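You operate a simulated robot arm through the tools that you are given. There is no shell and no other tool. Be economical: measure what you need, move in short steps, check, and stop when the job is done.

Carry out the task below with a simulated two-armed robot. There is one attempt and no reset: what you move stays moved.

## Task
Set the slip hub that the card names to 4.
Fine: hold the hub while you turn its knob; then stand it on the small turntable, turn the table wheel to 4, then shut the lock lever. Leave the other hub as it is.

Only the result counts: the job must be done as asked and must still hold three seconds after the hand-in. Knocking over, shifting, dropping, spilling or breaking anything else fails it.

## Robot
Two 6-joint arms with two-finger parallel grippers on one trunk, on a base that drives. Base frame: it is fixed to the floor where the robot stands at the start and does not move with it; the origin is under the middle of the robot, x ahead of it, y to its left, z up. Lengths are in m, angles in rad, forces in N, time in s.
The left shoulder is at the start at [0.07, 0.166, 1.415], the right one opposite. With the tool pointing down near the work surface each hand reaches from about 0.36 to 0.78 m from the robot's upright axis, wherever it stands, measured 20 degrees to its own side. Places, roughly: pale knob [0.5, -0.2, 0.9]; table [0.6, 0.6, 0.8]; table wheel [0.4, 0.5, 0.8]; lock lever [0.6, 0.5, 0.8]; dark knob [0.5, 0, 0.9]. Payload 3.91 kg a hand.
Tool frame (each hand has its own): the origin (TCP) lies between the finger pads and is the grasp point; the fingertips stand 0.03 m ahead of it; z points along the fingers, y is the line along which they close. Largest opening 0.11 m; finger width 0.02, thickness 0.01; the body of the gripper, 0.048 by 0.112 m, starts 0.055 m behind the TCP.
Orientation is that of the tool frame in the base frame, as a unit quaternion [w, x, y, z]. With the fingers straight down and closing along the base's y, the tool's x points along the base's -x, its y along +y and its z along -z.

## Interface
- The arms move only by the tool nudge_tool. It takes "left_targets", "right_targets" or both (then of equal length, played together; a hand with none holds still); each is a list of rows, each a list of 7 numbers: the shift along the tool's x, y, z in m, then the turn, a rotation vector about the tool's x, y, z in rad, then the finger opening in m, from 0 to 0.11. In form: [[tx, ty, tz, wx, wy, wz, hand], ...]. A call has 1 to 20 rows; each row is the pose to reach, as a shift and turn from the pose commanded when the call began, along the tool's axes at that moment. Rows are played at 5 a second. More than 0.05 m and 0.15 rad between two rows, or a gripper value outside its range, and nothing of the call is played. A pose out of reach is approached as far as the arm can. The call stops where the force on the tool passes 40 N (or 10 N more than at its start, if that is more) or the arm is blocked; 0.2 s more then pass. Each finger travels about 0.108 m/s and halts on what it meets, pressing with about 38 N; the grip force reading is that of the motor and also rises with nothing between the fingers. The clock runs only during rows and for 0.2 s after the last one: add rows that repeat a pose to give the fingers time. The reply holds the time, the measured pose of the TCP, the force on the tool along the base axes, the opening and the grip force, in the units named above and with some noise.
- Cameras (640 x 400 px; columns grow to the right, rows downward): "scene" is now at [0.1091, 0.0299, 1.6102]; the picture's right is [0.47, -0.88, -0.00], its down [-0.77, -0.41, -0.49] and it looks along [0.44, 0.23, -0.87] (base axes); focal length 281 px, centre (320, 200). "left" rides on the left gripper at [0.077, -0.007, -0.114] in its tool frame; the picture's right is [0.09, 1.00, 0.00], its down [-0.80, 0.07, -0.60] and it looks along [-0.59, 0.05, 0.80] (tool axes); focal length 270 px, centre (320, 200). "right" rides on the right gripper at [0.077, 0.007, -0.114] in its tool frame; the picture's right is [-0.09, 1.00, 0.00], its down [-0.80, -0.07, -0.59] and it looks along [-0.59, -0.05, 0.80] (tool axes); focal length 270 px, centre (320, 200). There is no depth. A picture from a camera that has moved, and an enlarged one, comes with that camera's place and axes in the base frame and with its lens.
- camera(camera): a new picture of that camera. The clock stands still meanwhile.
- slide_trunk(by): slides the trunk up (or, below 0, down) by that many m; the arms and the scene camera ride with it, the base frame stays. It gives what a move gives, with no picture.
- drive_base(legs): drives the robot by 1 to 6 legs, each [ahead, left, turn to the left] in m, m and rad, along the robot's own axes; the way and the turn of a leg run together, so that a leg with both is an arc; at most 1.5 m and 3.142 rad a leg. The arms and the cameras ride along, it lands a little off, and it stops where it bumps. It gives what a move gives.
- pan_tilt(pan, tilt): turns the head with the scene camera to pan (to the left, within 1.501 rad either way) and tilt (down, from -0.506 to 1.204), counted from straight ahead of the robot. It gives what a move gives.
- enlarge(camera, box): a new picture of the part [left, top, right, bottom] of that camera's present view, enlarged. The clock stands still meanwhile.
- finish_job(): hands the job in; it is judged then, once.

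Go step by step. Nothing tells you exact positions but the pictures and the camera data: compare them with the known pose of the tool, close in by small moves and look again before you grip or let go. The budget is 120 turns and 108 pictures, counting those below and the enlarged ones. Unless the task says otherwise, let go and move clear before handing in, and close with one line.

The tools are called after ">>>" as a command line: name --argument value ..., lists and objects as JSON in quotes. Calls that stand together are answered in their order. nudge_tool: Moves the arms, as the interface text tells. Its arguments: {"type":"object","properties":{"left_targets":{"type":"array","items":{"type":"array","items":{"type":"number"}}},"right_targets":{"type":"array","items":{"type":"array","items":{"type":"number"}}}},"required":[]} The other tools are called the same way: slide_trunk (by) slides the trunk up or down; drive_base (legs) drives the base; pan_tilt (pan, tilt) turns the head that bears the scene camera; camera (camera) takes a picture; enlarge (camera, box) takes an enlarged picture of a part of a camera's view; finish_job () hands the job in.

At the start:

```text
time_s: 0.0
left_tool_pos: [0.5165, 0.3709, 0.9995]
left_tcp_rot: [0.003, -0.001, 1.0, -0.001]
left_contact_force: [-0.7, 0.4, -0.3]
left_opening: 0.11
left_grasp_force: 0.0
right_tool_pos: [0.7059, -0.1153, 1.0]
right_tcp_rot: [-0.001, 0.0, 1.0, 0.0]
right_contact_force: [0.4, 0.3, 0.1]
right_opening: 0.1098
right_grasp_force: 0.1
trunk travel left (down, up): [-0.91, 0.03]
robot x, y, heading: [0.0026, -0.0042, 0.002]
head pan, tilt: [0.485, 1.054]
```

scene: 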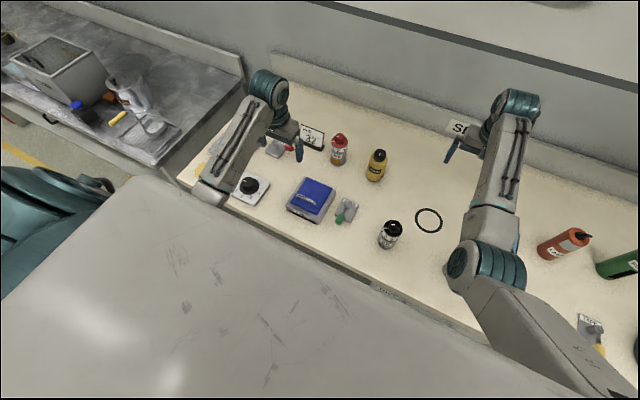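
right: 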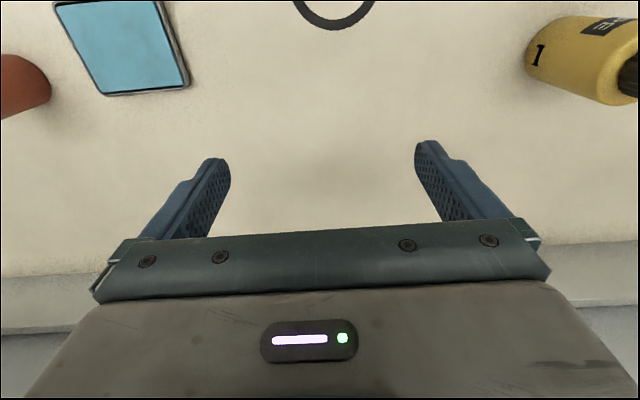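
left: 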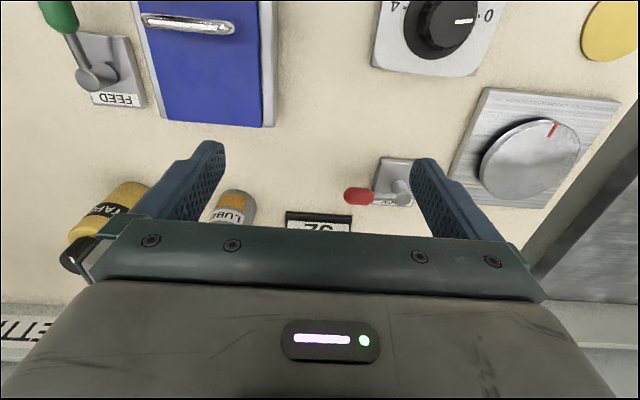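

I see a bench with several bottles, a blue box, a dial and levers. I need to find the card and the two hubs, so I'll look around first.

>>> enlarge --camera "scene" --box '[180, 80, 500, 280]'

>>> pan_tilt --pan -0.3 --tilt 1.0

>>> camera --camera "scene"

```text
2.00 times, centred on (340, 180) of scene
camera zoom: at [0.1091, 0.0299, 1.6102], right [0.47, -0.88, 0.0], down [-0.77, -0.41, -0.49], along [0.44, 0.23, -0.87], focal length 562 px, centre (280, 240)
```

zoom: 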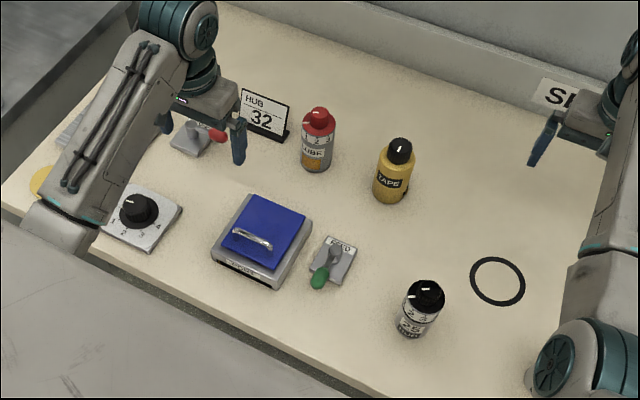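

```text
time_s: 1.1
left_tool_pos: [0.5161, 0.3703, 1.0003]
left_tcp_rot: [0.001, 0.0, 1.0, -0.001]
left_contact_force: [-0.3, 0.4, -0.4]
left_opening: 0.1101
left_grasp_force: 0.1
right_tool_pos: [0.7069, -0.1164, 1.0]
right_tcp_rot: [0.0, 0.0, 1.0, 0.0]
right_contact_force: [0.5, -0.8, -0.5]
right_opening: 0.11
right_grasp_force: 0.0
trunk travel left (down, up): [-0.91, 0.03]
robot x, y, heading: [0.0021, -0.0024, -0.003]
head pan, tilt: [-0.3, 1.0]
```

```text
103 pictures are left
camera scene: at [0.117, -0.0215, 1.6139], right [-0.29, -0.96, 0.0], down [-0.8, 0.25, -0.54], along [0.52, -0.16, -0.84], focal length 281 px, centre (320, 200)
```

scene: 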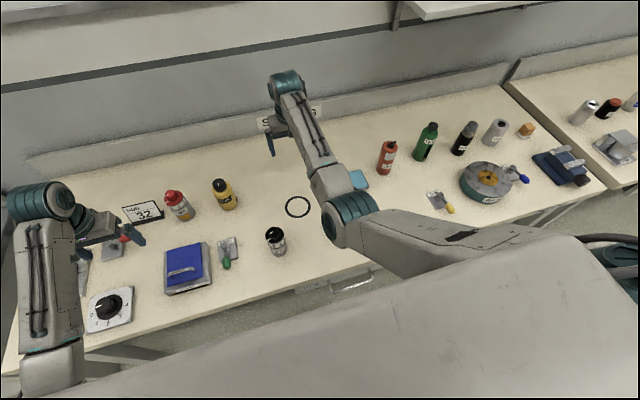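

The card reads HUB 32, and the dark-knobbed one appears to be hub 25. The pale one is hidden by the right arm, so I'll pull the right hand back and to the right.

>>> nudge_tool --right_targets '[[0.03, -0.03, -0.02, 0, 0, 0, 0.11], [0.06, -0.06, -0.04, 0, 0, 0, 0.11], [0.09, -0.09, -0.06, 0, 0, 0, 0.11], [0.12, -0.12, -0.06, 0, 0, 0, 0.11], [0.15, -0.15, -0.06, 0, 0, 0, 0.11], [0.18, -0.18, -0.06, 0, 0, 0, 0.11], [0.21, -0.21, -0.06, 0, 0, 0, 0.11], [0.21, -0.24, -0.06, 0, 0, 0, 0.11]]'

>>> camera --camera "scene"

>>> camera --camera "right"

```text
time_s: 2.9
left_tool_pos: [0.5153, 0.3709, 0.9992]
left_tcp_rot: [0.002, 0.0, 1.0, 0.001]
left_contact_force: [-0.1, 0.1, 0.1]
left_opening: 0.1101
left_grasp_force: 0.1
right_tool_pos: [0.4896, -0.3854, 1.0115]
right_tcp_rot: [0.008, -0.001, 1.0, 0.005]
right_contact_force: [-0.8, -0.4, -0.4]
right_opening: 0.11
right_grasp_force: 0.1
right hand out of reach, approached as far as the arm can: row 2, 3, 4, 5, 6, 7, 8
trunk travel left (down, up): [-0.91, 0.03]
robot x, y, heading: [0.0009, -0.0016, -0.0]
head pan, tilt: [-0.3, 1.0]
```

```text
102 pictures are left
camera scene: at [0.1161, -0.0231, 1.6139], right [-0.3, -0.96, 0.0], down [-0.8, 0.25, -0.54], along [0.52, -0.16, -0.84], focal length 281 px, centre (320, 200)
```

scene: 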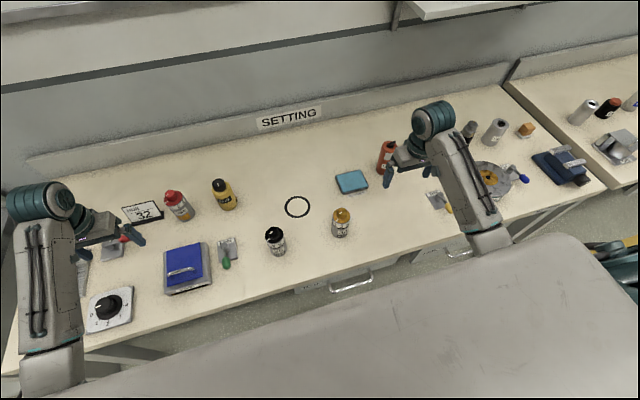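

```text
101 pictures are left
camera right: at [0.4129, -0.3787, 1.1255], right [0.09, 1.0, 0.01], down [0.79, -0.07, 0.61], along [0.6, -0.04, -0.8], focal length 270 px, centre (320, 200)
```

right: 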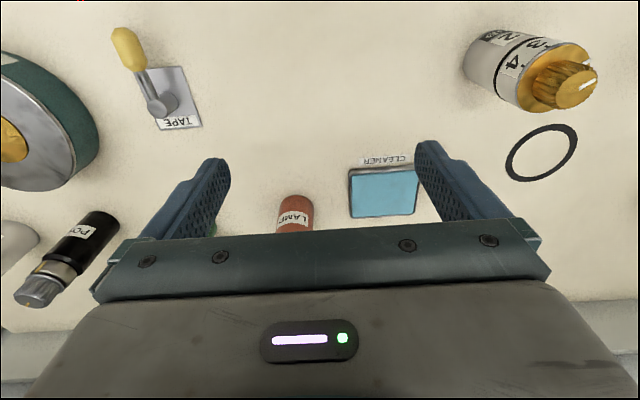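

The pale (gold-knobbed) hub is in view now; I'll zoom in on both hubs.

>>> enlarge --camera "scene" --box '[250, 190, 370, 265]'

>>> enlarge --camera "right" --box '[440, 10, 640, 135]'

>>> enlarge --camera "left" --box '[320, 0, 640, 220]'

```text
5.33 times, centred on (310, 228) of scene
camera zoom: at [0.1161, -0.0231, 1.6139], right [-0.3, -0.96, 0.0], down [-0.8, 0.25, -0.54], along [0.52, -0.16, -0.84], focal length 1500 px, centre (373, 53)
```

zoom: 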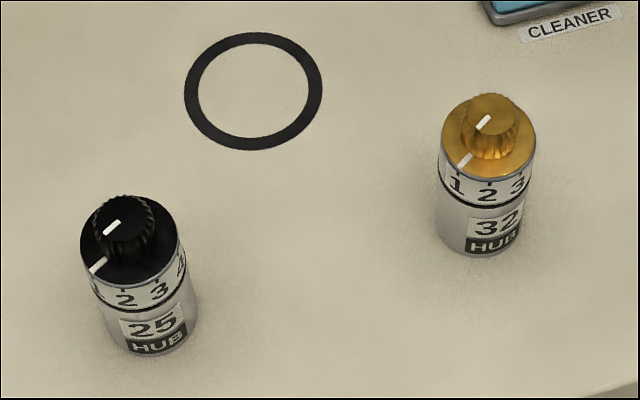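

```text
3.20 times, centred on (540, 72) of right
camera zoom: at [0.4129, -0.3787, 1.1255], right [0.09, 1.0, 0.01], down [0.79, -0.07, 0.61], along [0.6, -0.04, -0.8], focal length 865 px, centre (-384, 608)
```

zoom: 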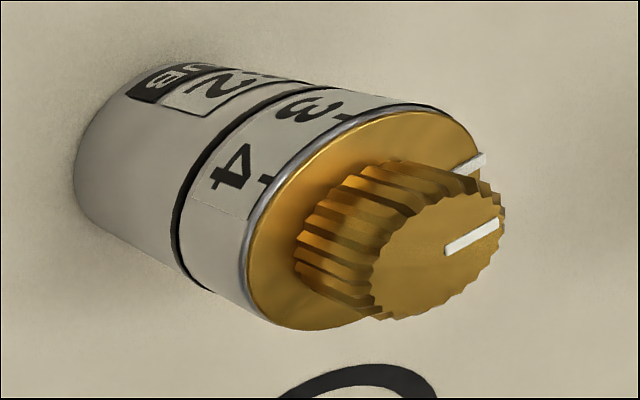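

```text
1.82 times, centred on (480, 110) of left
camera zoom: at [0.4388, 0.3647, 1.1131], right [-0.09, 1.0, 0.0], down [0.8, 0.07, 0.6], along [0.6, 0.05, -0.8], focal length 491 px, centre (29, 364)
```

zoom: 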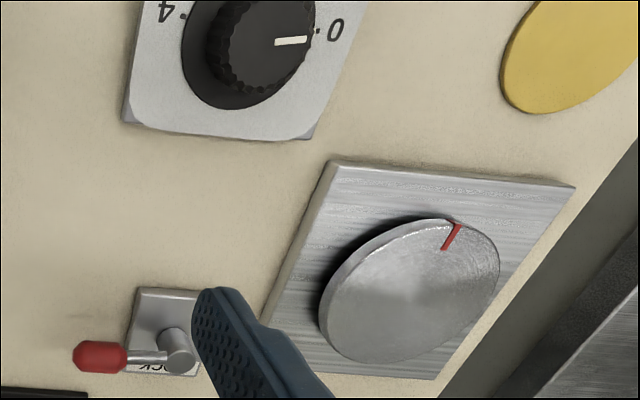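

The card names hub 32, so the target is the gold-knobbed one at about (0.48, -0.20), body to z≈0.90 and knob to about 0.94. The plan is for the right hand to hold the body from the right at a slant and the left hand to turn the knob from above, so I'll yaw the right hand first.

>>> nudge_tool --right_targets '[[0, 0, 0, 0, 0, 0.14, 0.11], [0, 0, 0, 0, 0, 0.28, 0.11], [0, 0, 0, 0, 0, 0.42, 0.11], [0, 0, 0, 0, 0, 0.56, 0.11], [0, 0, 0, 0, 0, 0.7, 0.11], [0, 0, 0, 0, 0, 0.84, 0.11], [0, 0, 0, 0, 0, 0.98, 0.11], [0, 0, 0, 0, 0, 1.12, 0.11], [0, 0, 0, 0, 0, 1.26, 0.11], [0, 0, 0, 0, 0, 1.4, 0.11], [0, 0, 0, 0, 0, 1.5, 0.11], [0, 0, 0, 0, 0, 1.571, 0.11]]'

>>> enlarge --camera "left" --box '[300, 120, 480, 240]'

```text
time_s: 5.5
left_tool_pos: [0.5168, 0.3703, 0.9984]
left_tcp_rot: [0.001, 0.001, 1.0, 0.0]
left_contact_force: [-0.7, -0.1, -0.5]
left_opening: 0.11
left_grasp_force: 0.1
right_tool_pos: [0.4933, -0.3865, 1.0089]
right_tcp_rot: [0.0, 0.708, 0.706, 0.002]
right_contact_force: [-0.4, 0.4, -0.5]
right_opening: 0.1102
right_grasp_force: 0.0
right hand out of reach, approached as far as the arm can: row 1, 2, 3, 4
trunk travel left (down, up): [-0.91, 0.03]
robot x, y, heading: [0.0019, 0.0014, 0.001]
head pan, tilt: [-0.3, 1.0]
```

```text
3.33 times, centred on (390, 180) of left
camera zoom: at [0.4396, 0.3655, 1.1125], right [-0.09, 1.0, 0.0], down [0.8, 0.07, 0.6], along [0.6, 0.05, -0.8], focal length 901 px, centre (87, 267)
```

zoom: 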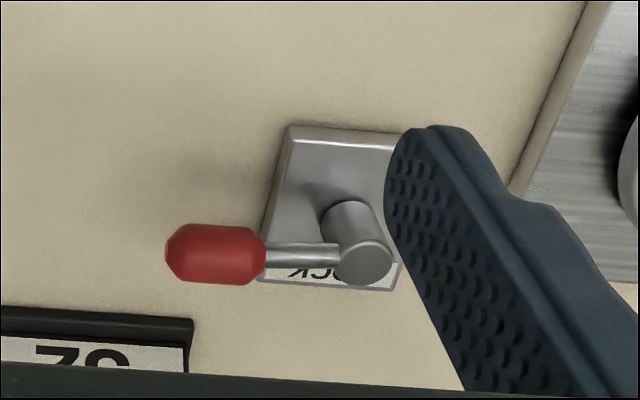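

The right hand is yawed as planned; now I'll tilt it 1.0 rad so that its fingers point toward +y and down.

>>> nudge_tool --right_targets '[[0, 0, 0, 0, 0.14, 0, 0.11], [0, 0, 0, 0, 0.28, 0, 0.11], [0, 0, 0, 0, 0.42, 0, 0.11], [0, 0, 0, 0, 0.56, 0, 0.11], [0, 0, 0, 0, 0.7, 0, 0.11], [0, 0, 0, 0, 0.84, 0, 0.11], [0, 0, 0, 0, 0.95, 0, 0.11], [0, 0, 0, 0, 1.0, 0, 0.11]]'

>>> camera --camera "scene"

>>> camera --camera "right"

```text
time_s: 7.3
left_tool_pos: [0.5173, 0.3713, 0.9984]
left_tcp_rot: [0.002, 0.0, 1.0, -0.001]
left_contact_force: [0.9, 0.0, -0.6]
left_opening: 0.1098
left_grasp_force: 0.0
right_tool_pos: [0.4916, -0.3851, 1.0115]
right_tcp_rot: [-0.339, 0.621, 0.62, 0.34]
right_contact_force: [-0.3, 0.0, 0.2]
right_opening: 0.1098
right_grasp_force: 0.0
trunk travel left (down, up): [-0.91, 0.03]
robot x, y, heading: [-0.001, 0.0003, 0.002]
head pan, tilt: [-0.3, 1.0]
```

```text
96 pictures are left
camera scene: at [0.1169, -0.0219, 1.6139], right [-0.3, -0.96, 0.0], down [-0.8, 0.25, -0.54], along [0.52, -0.16, -0.84], focal length 281 px, centre (320, 200)
```

scene: 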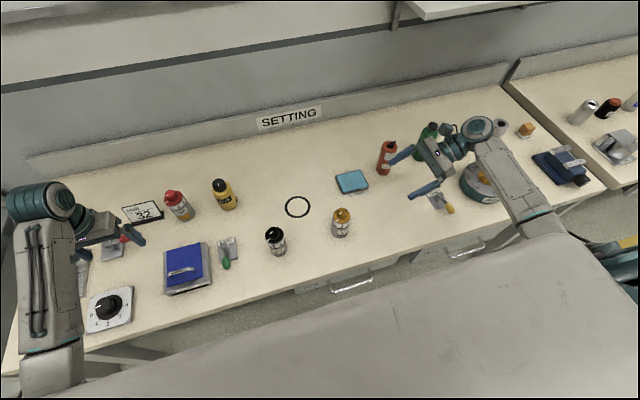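

```text
95 pictures are left
camera right: at [0.4999, -0.4406, 1.1373], right [1.0, -0.05, -0.07], down [-0.07, -0.93, -0.35], along [-0.05, 0.36, -0.93], focal length 270 px, centre (320, 200)
```

right: 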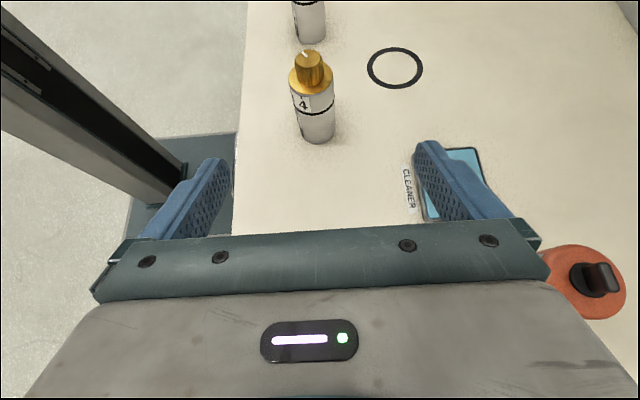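

The right camera gives the hub at about x 0.484, y -0.206, with the cap at z≈0.895. I'll bring the right hand to 0.1 m short of the grasp, along its axis.

>>> nudge_tool --right_targets '[[-0.01, -0.002, 0.035, 0, 0, 0, 0.11], [-0.02, -0.004, 0.07, 0, 0, 0, 0.11], [-0.03, -0.006, 0.105, 0, 0, 0, 0.11], [-0.042, -0.008, 0.14, 0, 0, 0, 0.11]]'

>>> camera --camera "right"

>>> camera --camera "scene"

```text
time_s: 8.3
left_tool_pos: [0.5166, 0.3716, 0.998]
left_tcp_rot: [0.001, 0.0, 1.0, -0.001]
left_contact_force: [0.2, 0.7, 0.0]
left_opening: 0.1099
left_grasp_force: 0.0
right_tool_pos: [0.4863, -0.2902, 0.8993]
right_tcp_rot: [-0.339, 0.621, 0.62, 0.339]
right_contact_force: [-0.6, 0.3, -0.5]
right_opening: 0.11
right_grasp_force: 0.0
trunk travel left (down, up): [-0.91, 0.03]
robot x, y, heading: [0.0024, -0.0, -0.003]
head pan, tilt: [-0.3, 1.0]
```

```text
94 pictures are left
camera right: at [0.4937, -0.3451, 1.0269], right [1.0, -0.05, -0.07], down [-0.07, -0.93, -0.35], along [-0.05, 0.36, -0.93], focal length 270 px, centre (320, 200)
```

right: 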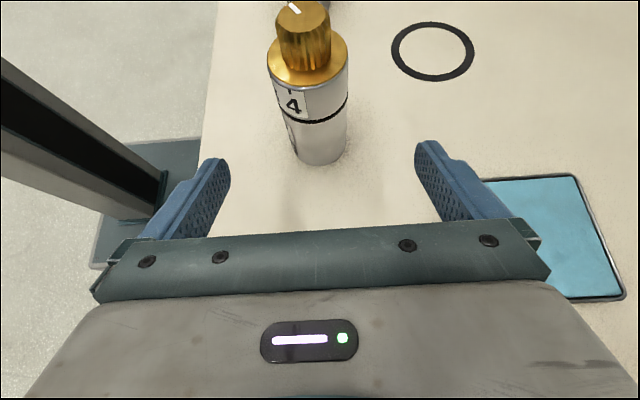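

```text
93 pictures are left
camera scene: at [0.1173, -0.0206, 1.6139], right [-0.3, -0.96, 0.0], down [-0.8, 0.25, -0.54], along [0.52, -0.16, -0.84], focal length 281 px, centre (320, 200)
```

scene: 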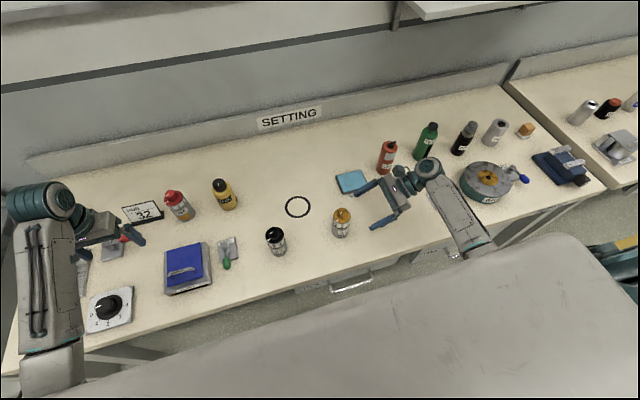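

The hub is centred between the fingers at x≈0.484. I'll advance 0.099 m along the tool axis and look before closing.

>>> nudge_tool --right_targets '[[0, -0.002, 0.03, 0, 0, 0, 0.11], [0, -0.002, 0.06, 0, 0, 0, 0.11], [0, -0.002, 0.085, 0, 0, 0, 0.11], [0, -0.002, 0.099, 0, 0, 0, 0.11]]'

>>> camera --camera "right"

>>> enlarge --camera "scene" --box '[280, 150, 440, 250]'

```text
time_s: 9.3
left_tool_pos: [0.5166, 0.3709, 0.9989]
left_tcp_rot: [0.001, 0.0, 1.0, 0.0]
left_contact_force: [1.1, 0.6, 0.0]
left_opening: 0.11
left_grasp_force: 0.0
right_tool_pos: [0.4847, -0.2056, 0.8452]
right_tcp_rot: [-0.339, 0.62, 0.62, 0.34]
right_contact_force: [-0.6, 0.3, 0.7]
right_opening: 0.1099
right_grasp_force: 0.1
trunk travel left (down, up): [-0.91, 0.03]
robot x, y, heading: [0.0016, -0.0008, 0.001]
head pan, tilt: [-0.3, 1.0]
```

```text
92 pictures are left
camera right: at [0.4912, -0.261, 0.9728], right [1.0, -0.05, -0.07], down [-0.07, -0.93, -0.35], along [-0.05, 0.36, -0.93], focal length 270 px, centre (320, 200)
```

right: 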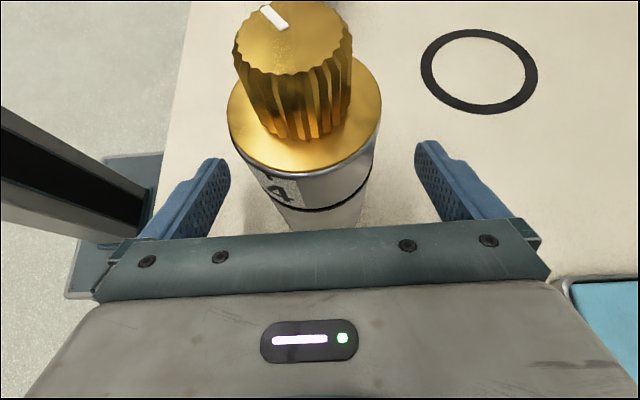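

```text
4.00 times, centred on (360, 200) of scene
camera zoom: at [0.117, -0.0213, 1.6139], right [-0.3, -0.96, 0.0], down [-0.8, 0.25, -0.54], along [0.52, -0.16, -0.84], focal length 1125 px, centre (160, 200)
```

zoom: 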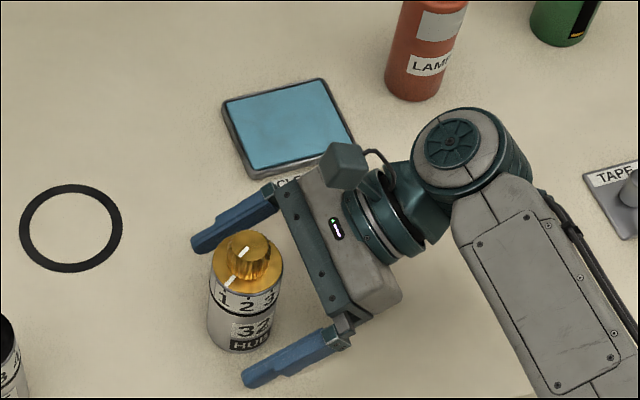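

The hub sits well between the fingers, but the right camera housing would crowd the left gripper above the knob. I'll flatten the right hand by 0.3 rad around the same grasp point, then close on the lower body.

>>> nudge_tool --right_targets '[[0, 0, 0, 0, 0.1, 0, 0.11], [0, 0, 0, 0, 0.2, 0, 0.11], [0, 0, 0, 0, 0.3, 0, 0.11]]'

>>> enlarge --camera "scene" --box '[280, 150, 440, 250]'

```text
time_s: 10.1
left_tool_pos: [0.5172, 0.372, 0.9983]
left_tcp_rot: [0.002, 0.0, 1.0, -0.001]
left_contact_force: [0.2, 0.0, 0.0]
left_opening: 0.11
left_grasp_force: 0.0
right_tool_pos: [0.4837, -0.208, 0.8464]
right_tcp_rot: [-0.429, 0.562, 0.562, 0.429]
right_contact_force: [0.6, 0.5, -0.7]
right_opening: 0.1098
right_grasp_force: 0.0
trunk travel left (down, up): [-0.91, 0.03]
robot x, y, heading: [0.0002, 0.0019, 0.001]
head pan, tilt: [-0.3, 1.0]
```

```text
4.00 times, centred on (360, 200) of scene
camera zoom: at [0.1172, -0.0217, 1.6138], right [-0.3, -0.96, 0.0], down [-0.8, 0.25, -0.54], along [0.52, -0.16, -0.84], focal length 1125 px, centre (160, 200)
```

zoom: 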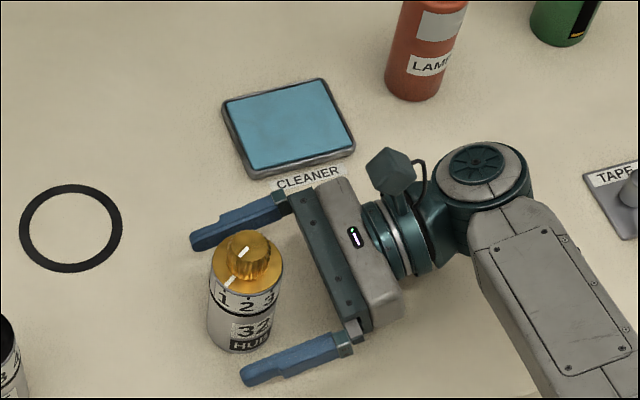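

There's good clearance now, so I'll close the right hand on the body.

>>> nudge_tool --right_targets '[[0, 0, 0, 0, 0, 0, 0.08], [0, 0, 0, 0, 0, 0, 0.065], [0, 0, 0, 0, 0, 0, 0.05], [0, 0, 0, 0, 0, 0, 0.03], [0, 0, 0, 0, 0, 0, 0.03]]'

>>> enlarge --camera "scene" --box '[280, 170, 400, 245]'

>>> camera --camera "right"

```text
time_s: 11.3
left_tool_pos: [0.5183, 0.3707, 0.9976]
left_tcp_rot: [0.003, 0.001, 1.0, -0.001]
left_contact_force: [0.3, -0.2, 0.6]
left_opening: 0.1099
left_grasp_force: 0.0
right_tool_pos: [0.4835, -0.2077, 0.8467]
right_tcp_rot: [-0.428, 0.563, 0.563, 0.428]
right_contact_force: [0.4, -0.2, 0.5]
right_opening: 0.0512
right_grasp_force: 37.8
trunk travel left (down, up): [-0.91, 0.03]
robot x, y, heading: [-0.0018, 0.0014, -0.001]
head pan, tilt: [-0.3, 1.0]
```

```text
5.33 times, centred on (340, 208) of scene
camera zoom: at [0.1167, -0.0216, 1.6139], right [-0.3, -0.96, 0.0], down [-0.8, 0.25, -0.54], along [0.52, -0.16, -0.84], focal length 1500 px, centre (213, 160)
```

zoom: 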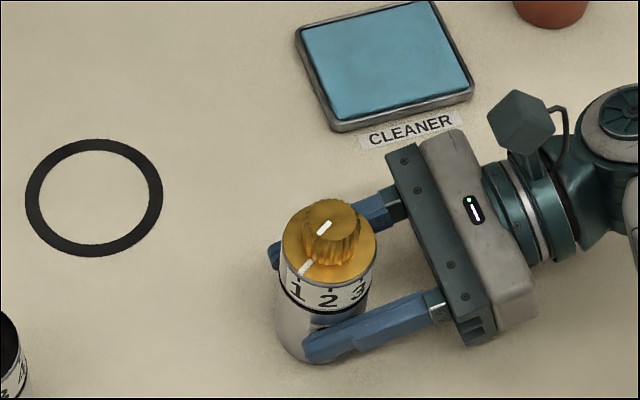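

```text
88 pictures are left
camera right: at [0.4906, -0.2966, 0.9513], right [1.0, -0.02, -0.08], down [-0.07, -0.79, -0.61], along [-0.05, 0.62, -0.79], focal length 270 px, centre (320, 200)
```

right: 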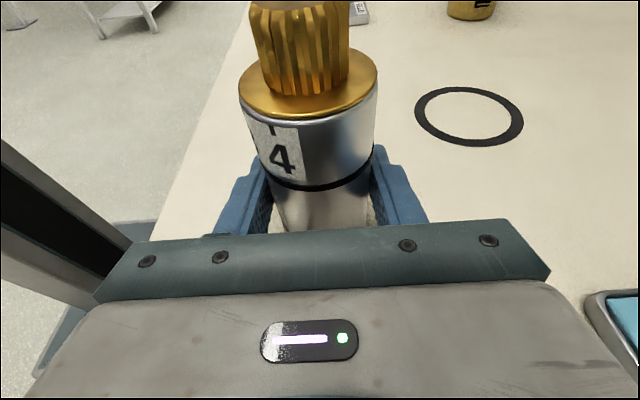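

The body is gripped (0.051 m, 38 N), and the pointer is near 1; 4 lies about 125° counterclockwise. Now I'll bring the left hand over the knob, pre-turned clockwise.

>>> nudge_tool --left_targets '[[0, 0, -0.04, 0, 0, 0, 0.11], [0, -0.03, -0.06, 0, 0, 0.1, 0.11], [0.003, -0.075, -0.06, 0, 0, 0.2, 0.11], [0.006, -0.12, -0.06, 0, 0, 0.3, 0.11], [0.009, -0.165, -0.06, 0, 0, 0.4, 0.11], [0.012, -0.21, -0.06, 0, 0, 0.5, 0.1], [0.015, -0.255, -0.06, 0, 0, 0.6, 0.1], [0.018, -0.3, -0.06, 0, 0, 0.7, 0.1], [0.021, -0.345, -0.06, 0, 0, 0.8, 0.1], [0.024, -0.39, -0.06, 0, 0, 0.9, 0.1], [0.027, -0.435, -0.06, 0, 0, 1.0, 0.1], [0.03, -0.48, -0.06, 0, 0, 1.05, 0.09], [0.033, -0.52, -0.06, 0, 0, 1.05, 0.08], [0.033, -0.545, -0.06, 0, 0, 1.05, 0.08]]'

>>> camera --camera "left"

>>> camera --camera "scene"

```text
time_s: 12.9
left_tool_pos: [0.513, 0.1912, 0.9889]
left_tcp_rot: [-0.014, 0.27, 0.96, 0.077]
left_contact_force: [0.3, -0.4, 0.0]
left_opening: 0.1
left_grasp_force: 0.1
left hand out of reach, approached as far as the arm can: row 1, 2, 3, 4, 5, 6, 7, 8
right_tool_pos: [0.4841, -0.2047, 0.8458]
right_tcp_rot: [-0.428, 0.564, 0.564, 0.425]
right_contact_force: [-1.8, 0.6, 3.3]
right_opening: 0.0509
right_grasp_force: 38.6
trunk travel left (down, up): [-0.91, 0.03]
robot x, y, heading: [-0.0008, 0.0013, -0.006]
head pan, tilt: [-0.3, 1.0]
stopped in row 8 (left hand): the arm was blocked; the commanded pose is now the measured one
```

```text
87 pictures are left
camera left: at [0.4435, 0.2078, 1.1069], right [0.44, 0.88, 0.15], down [0.71, -0.45, 0.54], along [0.54, -0.14, -0.83], focal length 270 px, centre (320, 200)
```

left: 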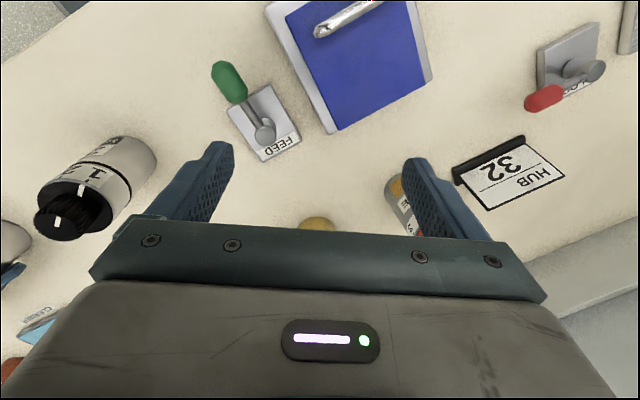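

```text
86 pictures are left
camera scene: at [0.1176, -0.0178, 1.6139], right [-0.29, -0.96, 0.0], down [-0.8, 0.25, -0.54], along [0.52, -0.16, -0.84], focal length 281 px, centre (320, 200)
```

scene: 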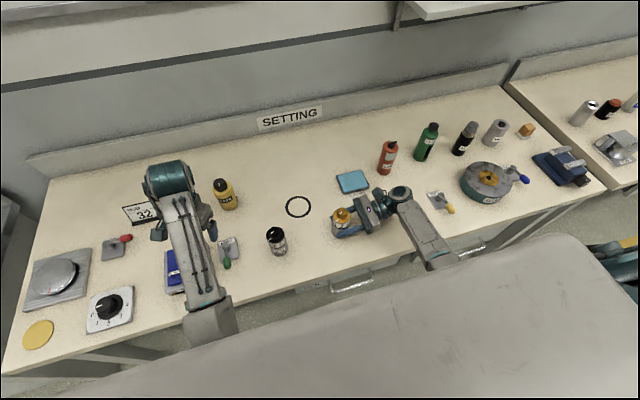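

The left arm was blocked: it can't reach that high with the tool down, and it twisted the wrong way. I'll straighten its orientation and stay near z≈0.995, then continue.

>>> nudge_tool --left_targets '[[0, 0, 0, 0.039, -0.007, -0.136, 0.1], [0, 0, 0, 0.078, -0.014, -0.273, 0.1], [0, 0, 0, 0.117, -0.021, -0.41, 0.1], [0, 0, 0, 0.156, -0.028, -0.546, 0.1], [0, 0, 0, 0.156, -0.028, -0.546, 0.1]]'

```text
time_s: 14.1
left_tool_pos: [0.5193, 0.1824, 0.9713]
left_tcp_rot: [0.0, 0.001, 1.0, 0.0]
left_contact_force: [0.1, 0.0, -1.1]
left_opening: 0.0998
left_grasp_force: 0.1
left hand out of reach, approached as far as the arm can: row 1, 2, 3, 4, 5
right_tool_pos: [0.4823, -0.2068, 0.846]
right_tcp_rot: [-0.428, 0.563, 0.562, 0.429]
right_contact_force: [1.0, -1.4, 6.2]
right_opening: 0.0508
right_grasp_force: 38.3
trunk travel left (down, up): [-0.91, 0.03]
robot x, y, heading: [-0.0034, 0.0018, -0.003]
head pan, tilt: [-0.3, 1.0]
```

The ceiling is a fold limit close to the shoulder, so I'll go around farther out at x≈0.6 and z≈1.0, then come back over the knob.

>>> nudge_tool --left_targets '[[-0.04, 0, -0.01, 0, 0, 0, 0.1], [-0.08, 0, -0.03, 0, 0, 0, 0.1], [-0.08, -0.045, -0.03, 0, 0, 0, 0.1], [-0.08, -0.09, -0.03, 0, 0, 0, 0.1], [-0.08, -0.135, -0.03, 0, 0, 0, 0.1], [-0.08, -0.18, -0.03, 0, 0, 0, 0.09], [-0.08, -0.225, -0.03, 0, 0, 0, 0.08], [-0.08, -0.27, -0.03, 0, 0, 0, 0.08], [-0.08, -0.315, -0.03, 0, 0, 0, 0.08], [-0.08, -0.36, -0.03, 0, 0, 0, 0.08], [-0.08, -0.385, -0.03, 0, 0, 0, 0.08], [-0.05, -0.389, -0.03, 0, 0, 0, 0.08]]'

>>> camera --camera "left"

>>> camera --camera "scene"

```text
time_s: 15.5
left_tool_pos: [0.6186, 0.1299, 0.9793]
left_tcp_rot: [-0.002, -0.03, 0.998, 0.06]
left_contact_force: [0.3, -0.6, 1.4]
left_opening: 0.0902
left_grasp_force: 0.1
left hand out of reach, approached as far as the arm can: row 6
right_tool_pos: [0.484, -0.2073, 0.8468]
right_tcp_rot: [-0.428, 0.562, 0.563, 0.429]
right_contact_force: [0.9, 2.1, 5.2]
right_opening: 0.0509
right_grasp_force: 37.8
trunk travel left (down, up): [-0.91, 0.03]
robot x, y, heading: [-0.0001, 0.0014, 0.007]
head pan, tilt: [-0.3, 1.0]
stopped in row 6 (left hand): the arm was blocked; the commanded pose is now the measured one
```

```text
85 pictures are left
camera left: at [0.5438, 0.1048, 1.0908], right [-0.15, 0.98, 0.12], down [0.8, 0.05, 0.6], along [0.58, 0.19, -0.79], focal length 270 px, centre (320, 200)
```

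left: 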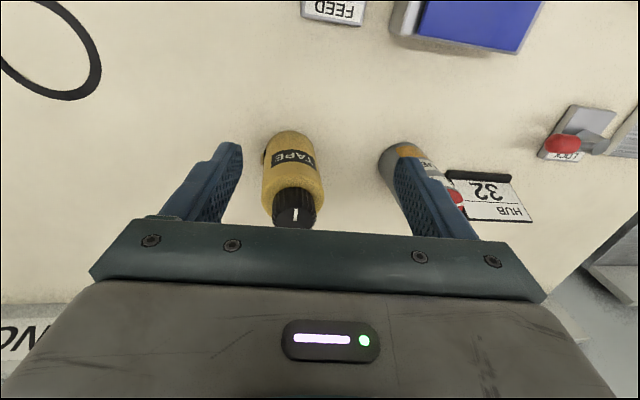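

```text
84 pictures are left
camera scene: at [0.1172, -0.0222, 1.6138], right [-0.29, -0.96, 0.0], down [-0.8, 0.25, -0.54], along [0.52, -0.16, -0.84], focal length 281 px, centre (320, 200)
```

scene: 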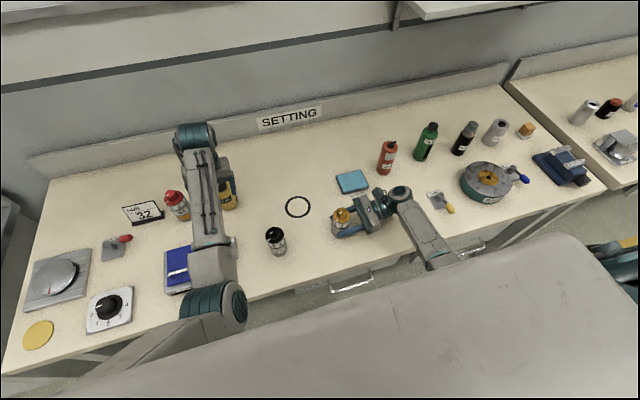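

The left arm stopped near (0.62, 0.13), close to the yellow bottle and with its wrist twisted. I'll straighten it, pull back from the bottle, and probe inward with slow small steps.

>>> nudge_tool --left_targets '[[0.01, 0, 0, 0.06, 0, 0.03, 0.08], [0.02, 0, 0, 0.12, -0.004, 0.06, 0.08], [0.03, 0, 0, 0.12, -0.004, 0.06, 0.08], [0.04, 0, 0, 0.12, -0.004, 0.06, 0.08], [0.04, 0, 0, 0.12, -0.004, 0.06, 0.08], [0.04, -0.02, 0, 0.12, -0.004, 0.06, 0.08], [0.04, -0.03, 0, 0.12, -0.004, 0.06, 0.08], [0.04, -0.04, 0, 0.12, -0.004, 0.06, 0.08], [0.04, -0.05, 0, 0.12, -0.004, 0.06, 0.08], [0.04, -0.06, 0, 0.12, -0.004, 0.06, 0.08]]'

>>> pan_tilt --pan 0.3 --tilt 1.2

>>> camera --camera "scene"

```text
time_s: 17.8
left_tool_pos: [0.5941, 0.1541, 0.9579]
left_tcp_rot: [0.006, -0.029, 0.997, 0.065]
left_contact_force: [-0.6, 0.4, -0.1]
left_opening: 0.0802
left_grasp_force: 0.0
right_tool_pos: [0.4824, -0.2076, 0.8469]
right_tcp_rot: [-0.428, 0.563, 0.564, 0.427]
right_contact_force: [-0.9, -0.9, 2.5]
right_opening: 0.0511
right_grasp_force: 37.9
trunk travel left (down, up): [-0.91, 0.03]
robot x, y, heading: [0.0016, -0.0003, 0.002]
head pan, tilt: [-0.3, 1.0]
stopped in row 10 (left hand): the arm was blocked; the commanded pose is now the measured one
```

```text
time_s: 18.8
left_tool_pos: [0.5941, 0.155, 0.9572]
left_tcp_rot: [0.005, -0.028, 0.997, 0.065]
left_contact_force: [-0.5, 0.6, 0.4]
left_opening: 0.0798
left_grasp_force: 0.1
right_tool_pos: [0.4828, -0.206, 0.8464]
right_tcp_rot: [-0.428, 0.563, 0.563, 0.427]
right_contact_force: [-1.5, -0.3, 3.7]
right_opening: 0.051
right_grasp_force: 38.0
trunk travel left (down, up): [-0.91, 0.03]
robot x, y, heading: [0.0015, -0.0017, 0.004]
head pan, tilt: [0.3, 1.201]
```

```text
83 pictures are left
camera scene: at [0.1032, 0.0158, 1.6013], right [0.3, -0.96, 0.0], down [-0.89, -0.28, -0.36], along [0.35, 0.11, -0.93], focal length 281 px, centre (320, 200)
```

scene: 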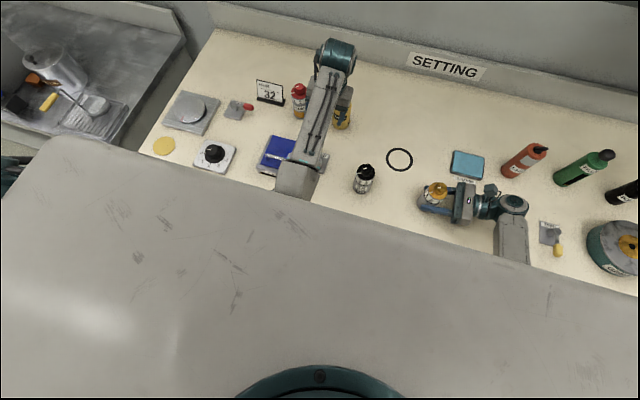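

The left arm seems to be stopped by the other arm or the trunk, so crossing over isn't possible. New plan: lift the hub with the right hand and lay it over so the knob points left. The left hand can then take the knob along its axis and turn it by wrist roll. First the left hand goes back out and turns.

>>> nudge_tool --left_targets '[[0.015, 0.02, 0, 0.06, 0.005, 0.028, 0.08], [0.03, 0.05, -0.01, 0.13, 0.01, 0.056, 0.08], [0.045, 0.09, -0.02, 0.13, 0.01, 0.056, 0.08], [0.06, 0.13, -0.03, 0.13, 0.01, 0.056, 0.08], [0.074, 0.17, -0.033, 0.13, 0.01, 0.056, 0.08], [0.074, 0.215, -0.033, 0.13, 0.01, 0.056, 0.08], [0.074, 0.215, -0.033, 0.13, 0.01, 0.056, 0.08]]'

```text
time_s: 20.4
left_tool_pos: [0.5064, 0.3679, 0.9958]
left_tcp_rot: [0.004, 0.0, 1.0, -0.002]
left_contact_force: [0.2, -0.7, -0.2]
left_opening: 0.08
left_grasp_force: 0.2
left hand out of reach, approached as far as the arm can: row 3, 4, 5, 6, 7
right_tool_pos: [0.4834, -0.2058, 0.8459]
right_tcp_rot: [-0.429, 0.562, 0.563, 0.428]
right_contact_force: [-0.8, 1.5, 4.0]
right_opening: 0.0512
right_grasp_force: 37.4
trunk travel left (down, up): [-0.91, 0.03]
robot x, y, heading: [0.0037, -0.0023, 0.003]
head pan, tilt: [0.3, 1.201]
```

Left hand is back out and upright. Now I'll yaw it by -90° and, together with that, lift the right hand with the hub by 0.06 m.

>>> nudge_tool --left_targets '[[0, 0, 0, 0, 0, -0.14, 0.08], [0, 0, 0, 0, 0, -0.28, 0.08], [0, 0, 0, 0, 0, -0.42, 0.08], [0, 0, 0, 0, 0, -0.56, 0.08], [0, 0, 0, 0, 0, -0.7, 0.08], [0, 0, 0, 0, 0, -0.84, 0.08], [0, 0, 0, 0, 0, -0.98, 0.08], [0, 0, 0, 0, 0, -1.12, 0.08], [0, 0, 0, 0, 0, -1.26, 0.08], [0, 0, 0, 0, 0, -1.4, 0.08], [0, 0, 0, 0, 0, -1.5, 0.08], [0, 0, 0, 0, 0, -1.571, 0.08]]' --right_targets '[[0.01, 0, -0.003, 0, 0, 0, 0.03], [0.02, 0, -0.006, 0, 0, 0, 0.03], [0.03, 0, -0.009, 0, 0, 0, 0.03], [0.04, 0, -0.012, 0, 0, 0, 0.03], [0.05, 0, -0.014, 0, 0, 0, 0.03], [0.058, 0, -0.016, 0, 0, 0, 0.03], [0.058, 0, -0.016, 0, 0, 0, 0.03], [0.058, 0, -0.016, 0, 0, 0, 0.03], [0.058, 0, -0.016, 0, 0, 0, 0.03], [0.058, 0, -0.016, 0, 0, 0, 0.03], [0.058, 0, -0.016, 0, 0, 0, 0.03], [0.058, 0, -0.016, 0, 0, 0, 0.03]]'

>>> enlarge --camera "scene" --box '[320, 120, 560, 270]'

```text
time_s: 23.0
left_tool_pos: [0.5075, 0.3674, 0.9963]
left_tcp_rot: [0.0, 0.708, -0.707, 0.002]
left_contact_force: [0.1, -0.4, -0.1]
left_opening: 0.0803
left_grasp_force: 0.1
right_tool_pos: [0.4844, -0.2068, 0.9072]
right_tcp_rot: [-0.428, 0.563, 0.564, 0.426]
right_contact_force: [-0.6, -0.1, -2.2]
right_opening: 0.051
right_grasp_force: 37.7
trunk travel left (down, up): [-0.91, 0.03]
robot x, y, heading: [0.0021, -0.0014, 0.001]
head pan, tilt: [0.3, 1.201]
```

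```text
2.67 times, centred on (440, 195) of scene
camera zoom: at [0.104, 0.0157, 1.6013], right [0.3, -0.95, 0.0], down [-0.89, -0.28, -0.36], along [0.35, 0.11, -0.93], focal length 750 px, centre (0, 213)
```

zoom: 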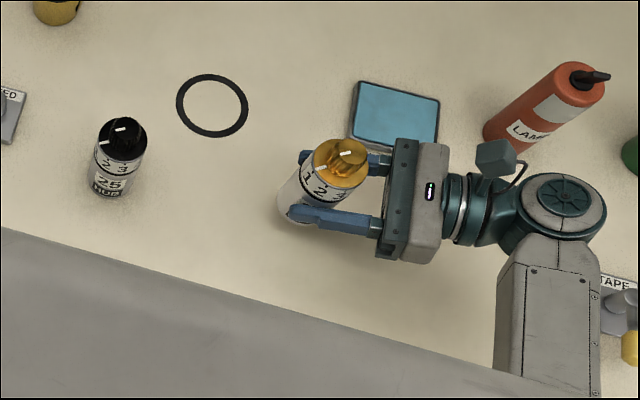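

The hub is lifted cleanly. Now the right hand moves to about (0.60, -0.12, 0.98) while untilting so the knob points left, and the left hand tilts to point right.

>>> nudge_tool --left_targets '[[0, 0, 0, 0, 0.13, 0, 0.08], [0, 0, 0, 0, 0.26, 0, 0.08], [0, 0, 0, 0, 0.39, 0, 0.08], [0, 0, 0, 0, 0.52, 0, 0.08], [0, 0, 0, 0, 0.65, 0, 0.08], [0, 0, 0, 0, 0.78, 0, 0.08], [0, 0, 0, 0, 0.91, 0, 0.08], [0, 0, 0, 0, 1.04, 0, 0.08], [0, 0, 0, 0, 1.17, 0, 0.08], [0, 0, 0, 0, 1.3, 0, 0.08]]' --right_targets '[[0.01, 0.012, 0.006, 0, -0.13, 0, 0.03], [0.019, 0.023, 0.013, 0, -0.26, 0, 0.03], [0.028, 0.035, 0.019, 0, -0.39, 0, 0.03], [0.037, 0.046, 0.026, 0, -0.52, 0, 0.03], [0.047, 0.058, 0.032, 0, -0.65, 0, 0.03], [0.056, 0.07, 0.038, 0, -0.78, 0, 0.03], [0.066, 0.081, 0.045, 0, -0.91, 0, 0.03], [0.075, 0.093, 0.051, 0, -1.04, 0, 0.03], [0.084, 0.104, 0.058, 0, -1.17, 0, 0.03], [0.094, 0.116, 0.064, 0, -1.3, 0, 0.03]]'

>>> camera --camera "scene"

>>> camera --camera "left"

>>> camera --camera "right"

```text
time_s: 25.2
left_tool_pos: [0.5085, 0.3703, 0.9974]
left_tcp_rot: [0.43, 0.562, -0.561, 0.43]
left_contact_force: [0.3, 0.4, 0.1]
left_opening: 0.08
left_grasp_force: 0.0
right_tool_pos: [0.5987, -0.1245, 0.9771]
right_tcp_rot: [0.004, 0.709, 0.706, -0.007]
right_contact_force: [0.2, 0.3, -1.9]
right_opening: 0.0511
right_grasp_force: 38.3
trunk travel left (down, up): [-0.91, 0.03]
robot x, y, heading: [-0.0009, 0.0003, 0.002]
head pan, tilt: [0.3, 1.201]
```

```text
81 pictures are left
camera scene: at [0.1052, 0.018, 1.6011], right [0.3, -0.95, 0.0], down [-0.89, -0.28, -0.36], along [0.34, 0.11, -0.93], focal length 281 px, centre (320, 200)
```

scene: 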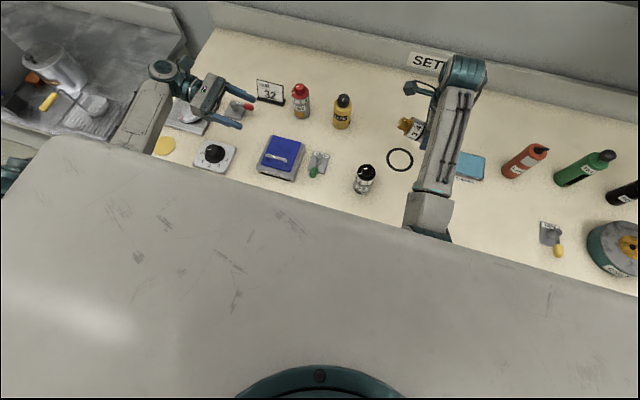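

```text
80 pictures are left
camera left: at [0.5162, 0.4606, 1.1], right [-1.0, -0.02, 0.09], down [-0.07, 0.78, -0.62], along [-0.05, -0.62, -0.78], focal length 270 px, centre (320, 200)
```

left: 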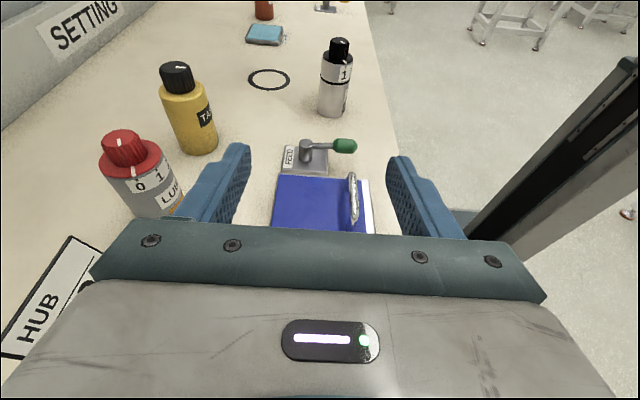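

```text
79 pictures are left
camera right: at [0.608, -0.0458, 1.0907], right [1.0, -0.09, 0.0], down [-0.07, -0.79, 0.61], along [-0.06, -0.6, -0.8], focal length 270 px, centre (320, 200)
```

right: 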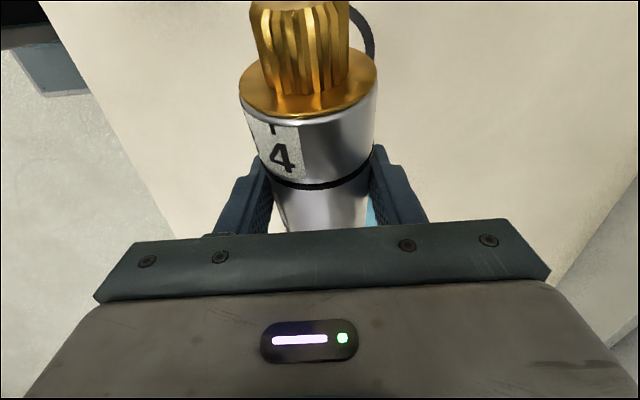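

The hub is now lying with its knob pointing left and slightly up, still firmly gripped. I'll bring the left hand to 0.10 m short of the knob along its axis.

>>> nudge_tool --left_targets '[[0.02, -0.01, 0.03, 0, 0, 0, 0.07], [0.035, -0.022, 0.065, 0, 0, 0, 0.07], [0.05, -0.034, 0.1, 0, 0, 0, 0.07], [0.062, -0.045, 0.135, 0, 0, 0, 0.07], [0.074, -0.056, 0.17, 0, 0, 0, 0.07], [0.086, -0.067, 0.205, 0, 0, 0, 0.07], [0.098, -0.078, 0.24, 0, 0, 0, 0.07], [0.106, -0.086, 0.27, 0, 0, 0, 0.07], [0.113, -0.0905, 0.292, 0, 0, 0, 0.07], [0.113, -0.0905, 0.292, 0, 0, 0, 0.07]]'

>>> camera --camera "left"

>>> camera --camera "scene"

```text
time_s: 27.4
left_tool_pos: [0.599, 0.0581, 1.0266]
left_tcp_rot: [0.429, 0.562, -0.562, 0.429]
left_contact_force: [0.0, 0.5, 0.2]
left_opening: 0.0699
left_grasp_force: 0.1
right_tool_pos: [0.6008, -0.125, 0.9782]
right_tcp_rot: [0.004, 0.708, 0.706, -0.004]
right_contact_force: [-0.2, -0.7, -1.8]
right_opening: 0.051
right_grasp_force: 38.4
trunk travel left (down, up): [-0.91, 0.03]
robot x, y, heading: [0.0021, 0.0017, 0.002]
head pan, tilt: [0.3, 1.201]
```

```text
78 pictures are left
camera left: at [0.6056, 0.1478, 1.1313], right [-1.0, -0.02, 0.08], down [-0.07, 0.79, -0.61], along [-0.05, -0.62, -0.78], focal length 270 px, centre (320, 200)
```

left: 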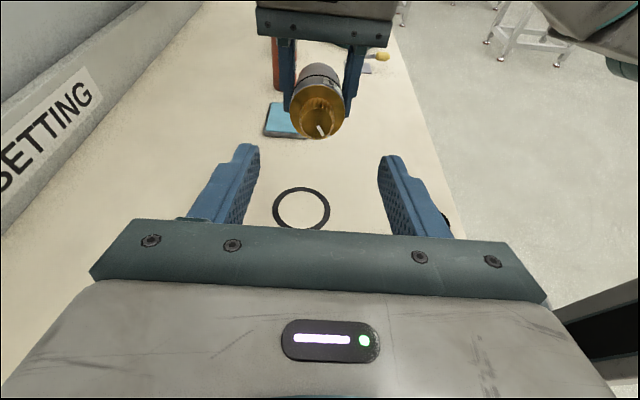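

```text
77 pictures are left
camera scene: at [0.1041, 0.0164, 1.6012], right [0.3, -0.95, 0.0], down [-0.89, -0.28, -0.36], along [0.35, 0.11, -0.93], focal length 281 px, centre (320, 200)
```

scene: 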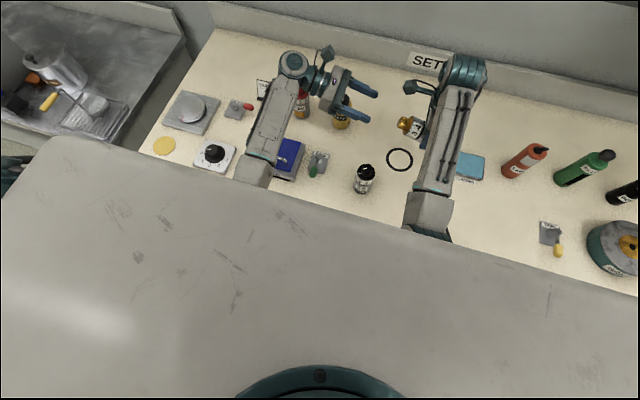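

The knob is on the left tool's axis as predicted. I'll pre-roll the left hand by +1.05 rad here, before closing in.

>>> nudge_tool --left_targets '[[0, 0, 0, 0, 0, 0.14, 0.07], [0, 0, 0, 0, 0, 0.28, 0.07], [0, 0, 0, 0, 0, 0.42, 0.07], [0, 0, 0, 0, 0, 0.56, 0.07], [0, 0, 0, 0, 0, 0.7, 0.07], [0, 0, 0, 0, 0, 0.84, 0.07], [0, 0, 0, 0, 0, 0.98, 0.07], [0, 0, 0, 0, 0, 1.05, 0.07], [0, 0, 0, 0, 0, 1.05, 0.07]]'

>>> camera --camera "left"

```text
time_s: 29.4
left_tool_pos: [0.5979, 0.0559, 1.0277]
left_tcp_rot: [-0.156, -0.204, 0.769, -0.585]
left_contact_force: [0.3, -0.1, 0.7]
left_opening: 0.0698
left_grasp_force: 0.2
right_tool_pos: [0.5999, -0.1238, 0.9778]
right_tcp_rot: [0.003, 0.708, 0.706, -0.003]
right_contact_force: [0.6, 0.9, -2.3]
right_opening: 0.051
right_grasp_force: 38.0
trunk travel left (down, up): [-0.91, 0.03]
robot x, y, heading: [-0.0007, -0.0059, 0.008]
head pan, tilt: [0.3, 1.201]
```

```text
76 pictures are left
camera left: at [0.5353, 0.1561, 1.1006], right [-0.57, 0.22, -0.79], down [0.66, 0.69, -0.28], along [0.49, -0.69, -0.54], focal length 270 px, centre (320, 200)
```

left: 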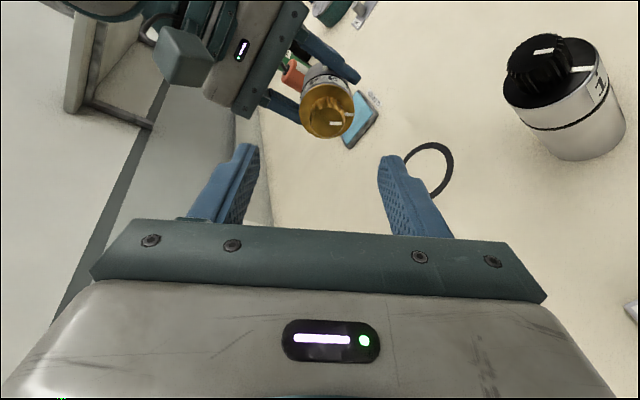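

The roll works and the knob is still on axis. I'll advance 0.096 m so the fingers straddle the knob.

>>> nudge_tool --left_targets '[[0, 0, 0.03, 0, 0, 0, 0.07], [0, 0, 0.06, 0, 0, 0, 0.07], [0, 0, 0.08, 0, 0, 0, 0.07], [0, 0, 0.09, 0, 0, 0, 0.07], [0, 0, 0.096, 0, 0, 0, 0.07]]'

>>> camera --camera "left"

>>> camera --camera "right"

>>> enlarge --camera "scene" --box '[300, 40, 500, 165]'

```text
time_s: 30.6
left_tool_pos: [0.5987, -0.0373, 1.0012]
left_tcp_rot: [-0.155, -0.205, 0.769, -0.585]
left_contact_force: [0.3, 0.5, -0.5]
left_opening: 0.0699
left_grasp_force: 0.0
right_tool_pos: [0.5997, -0.1255, 0.9773]
right_tcp_rot: [0.002, 0.707, 0.707, -0.004]
right_contact_force: [-0.3, -0.9, -2.3]
right_opening: 0.051
right_grasp_force: 37.8
trunk travel left (down, up): [-0.91, 0.03]
robot x, y, heading: [-0.0045, 0.0042, 0.001]
head pan, tilt: [0.3, 1.201]
```

```text
75 pictures are left
camera left: at [0.5356, 0.0621, 1.0741], right [-0.57, 0.22, -0.79], down [0.66, 0.7, -0.28], along [0.49, -0.68, -0.54], focal length 270 px, centre (320, 200)
```

left: 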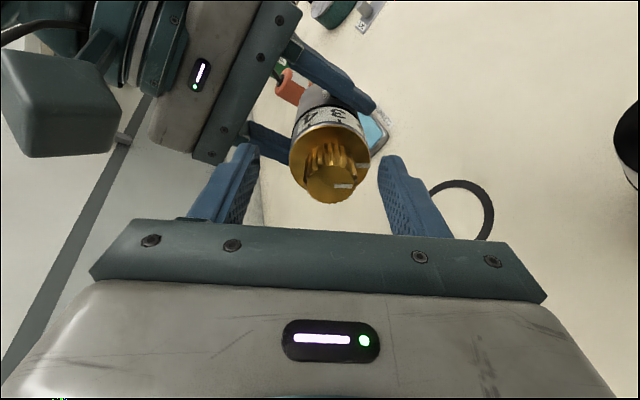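

```text
74 pictures are left
camera right: at [0.6075, -0.0468, 1.0921], right [1.0, -0.09, 0.0], down [-0.07, -0.8, 0.6], along [-0.05, -0.6, -0.8], focal length 270 px, centre (320, 200)
```

right: 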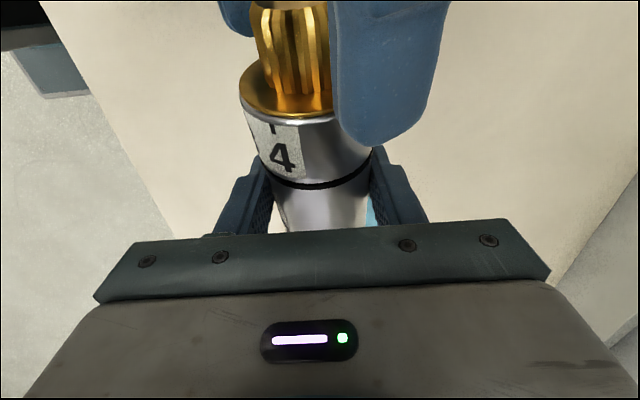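

```text
3.20 times, centred on (400, 102) of scene
camera zoom: at [0.1042, 0.0153, 1.6012], right [0.3, -0.95, 0.0], down [-0.89, -0.28, -0.36], along [0.35, 0.11, -0.93], focal length 900 px, centre (64, 512)
```

zoom: 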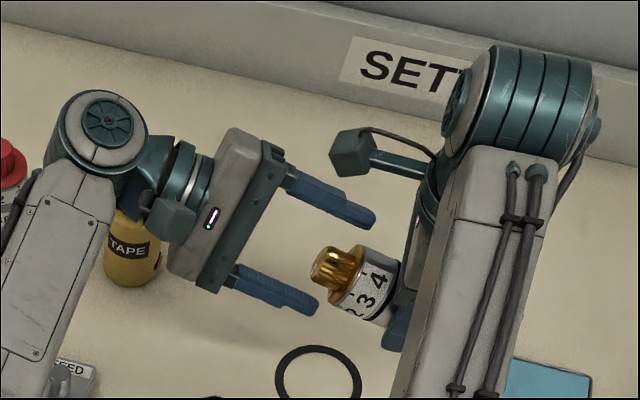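

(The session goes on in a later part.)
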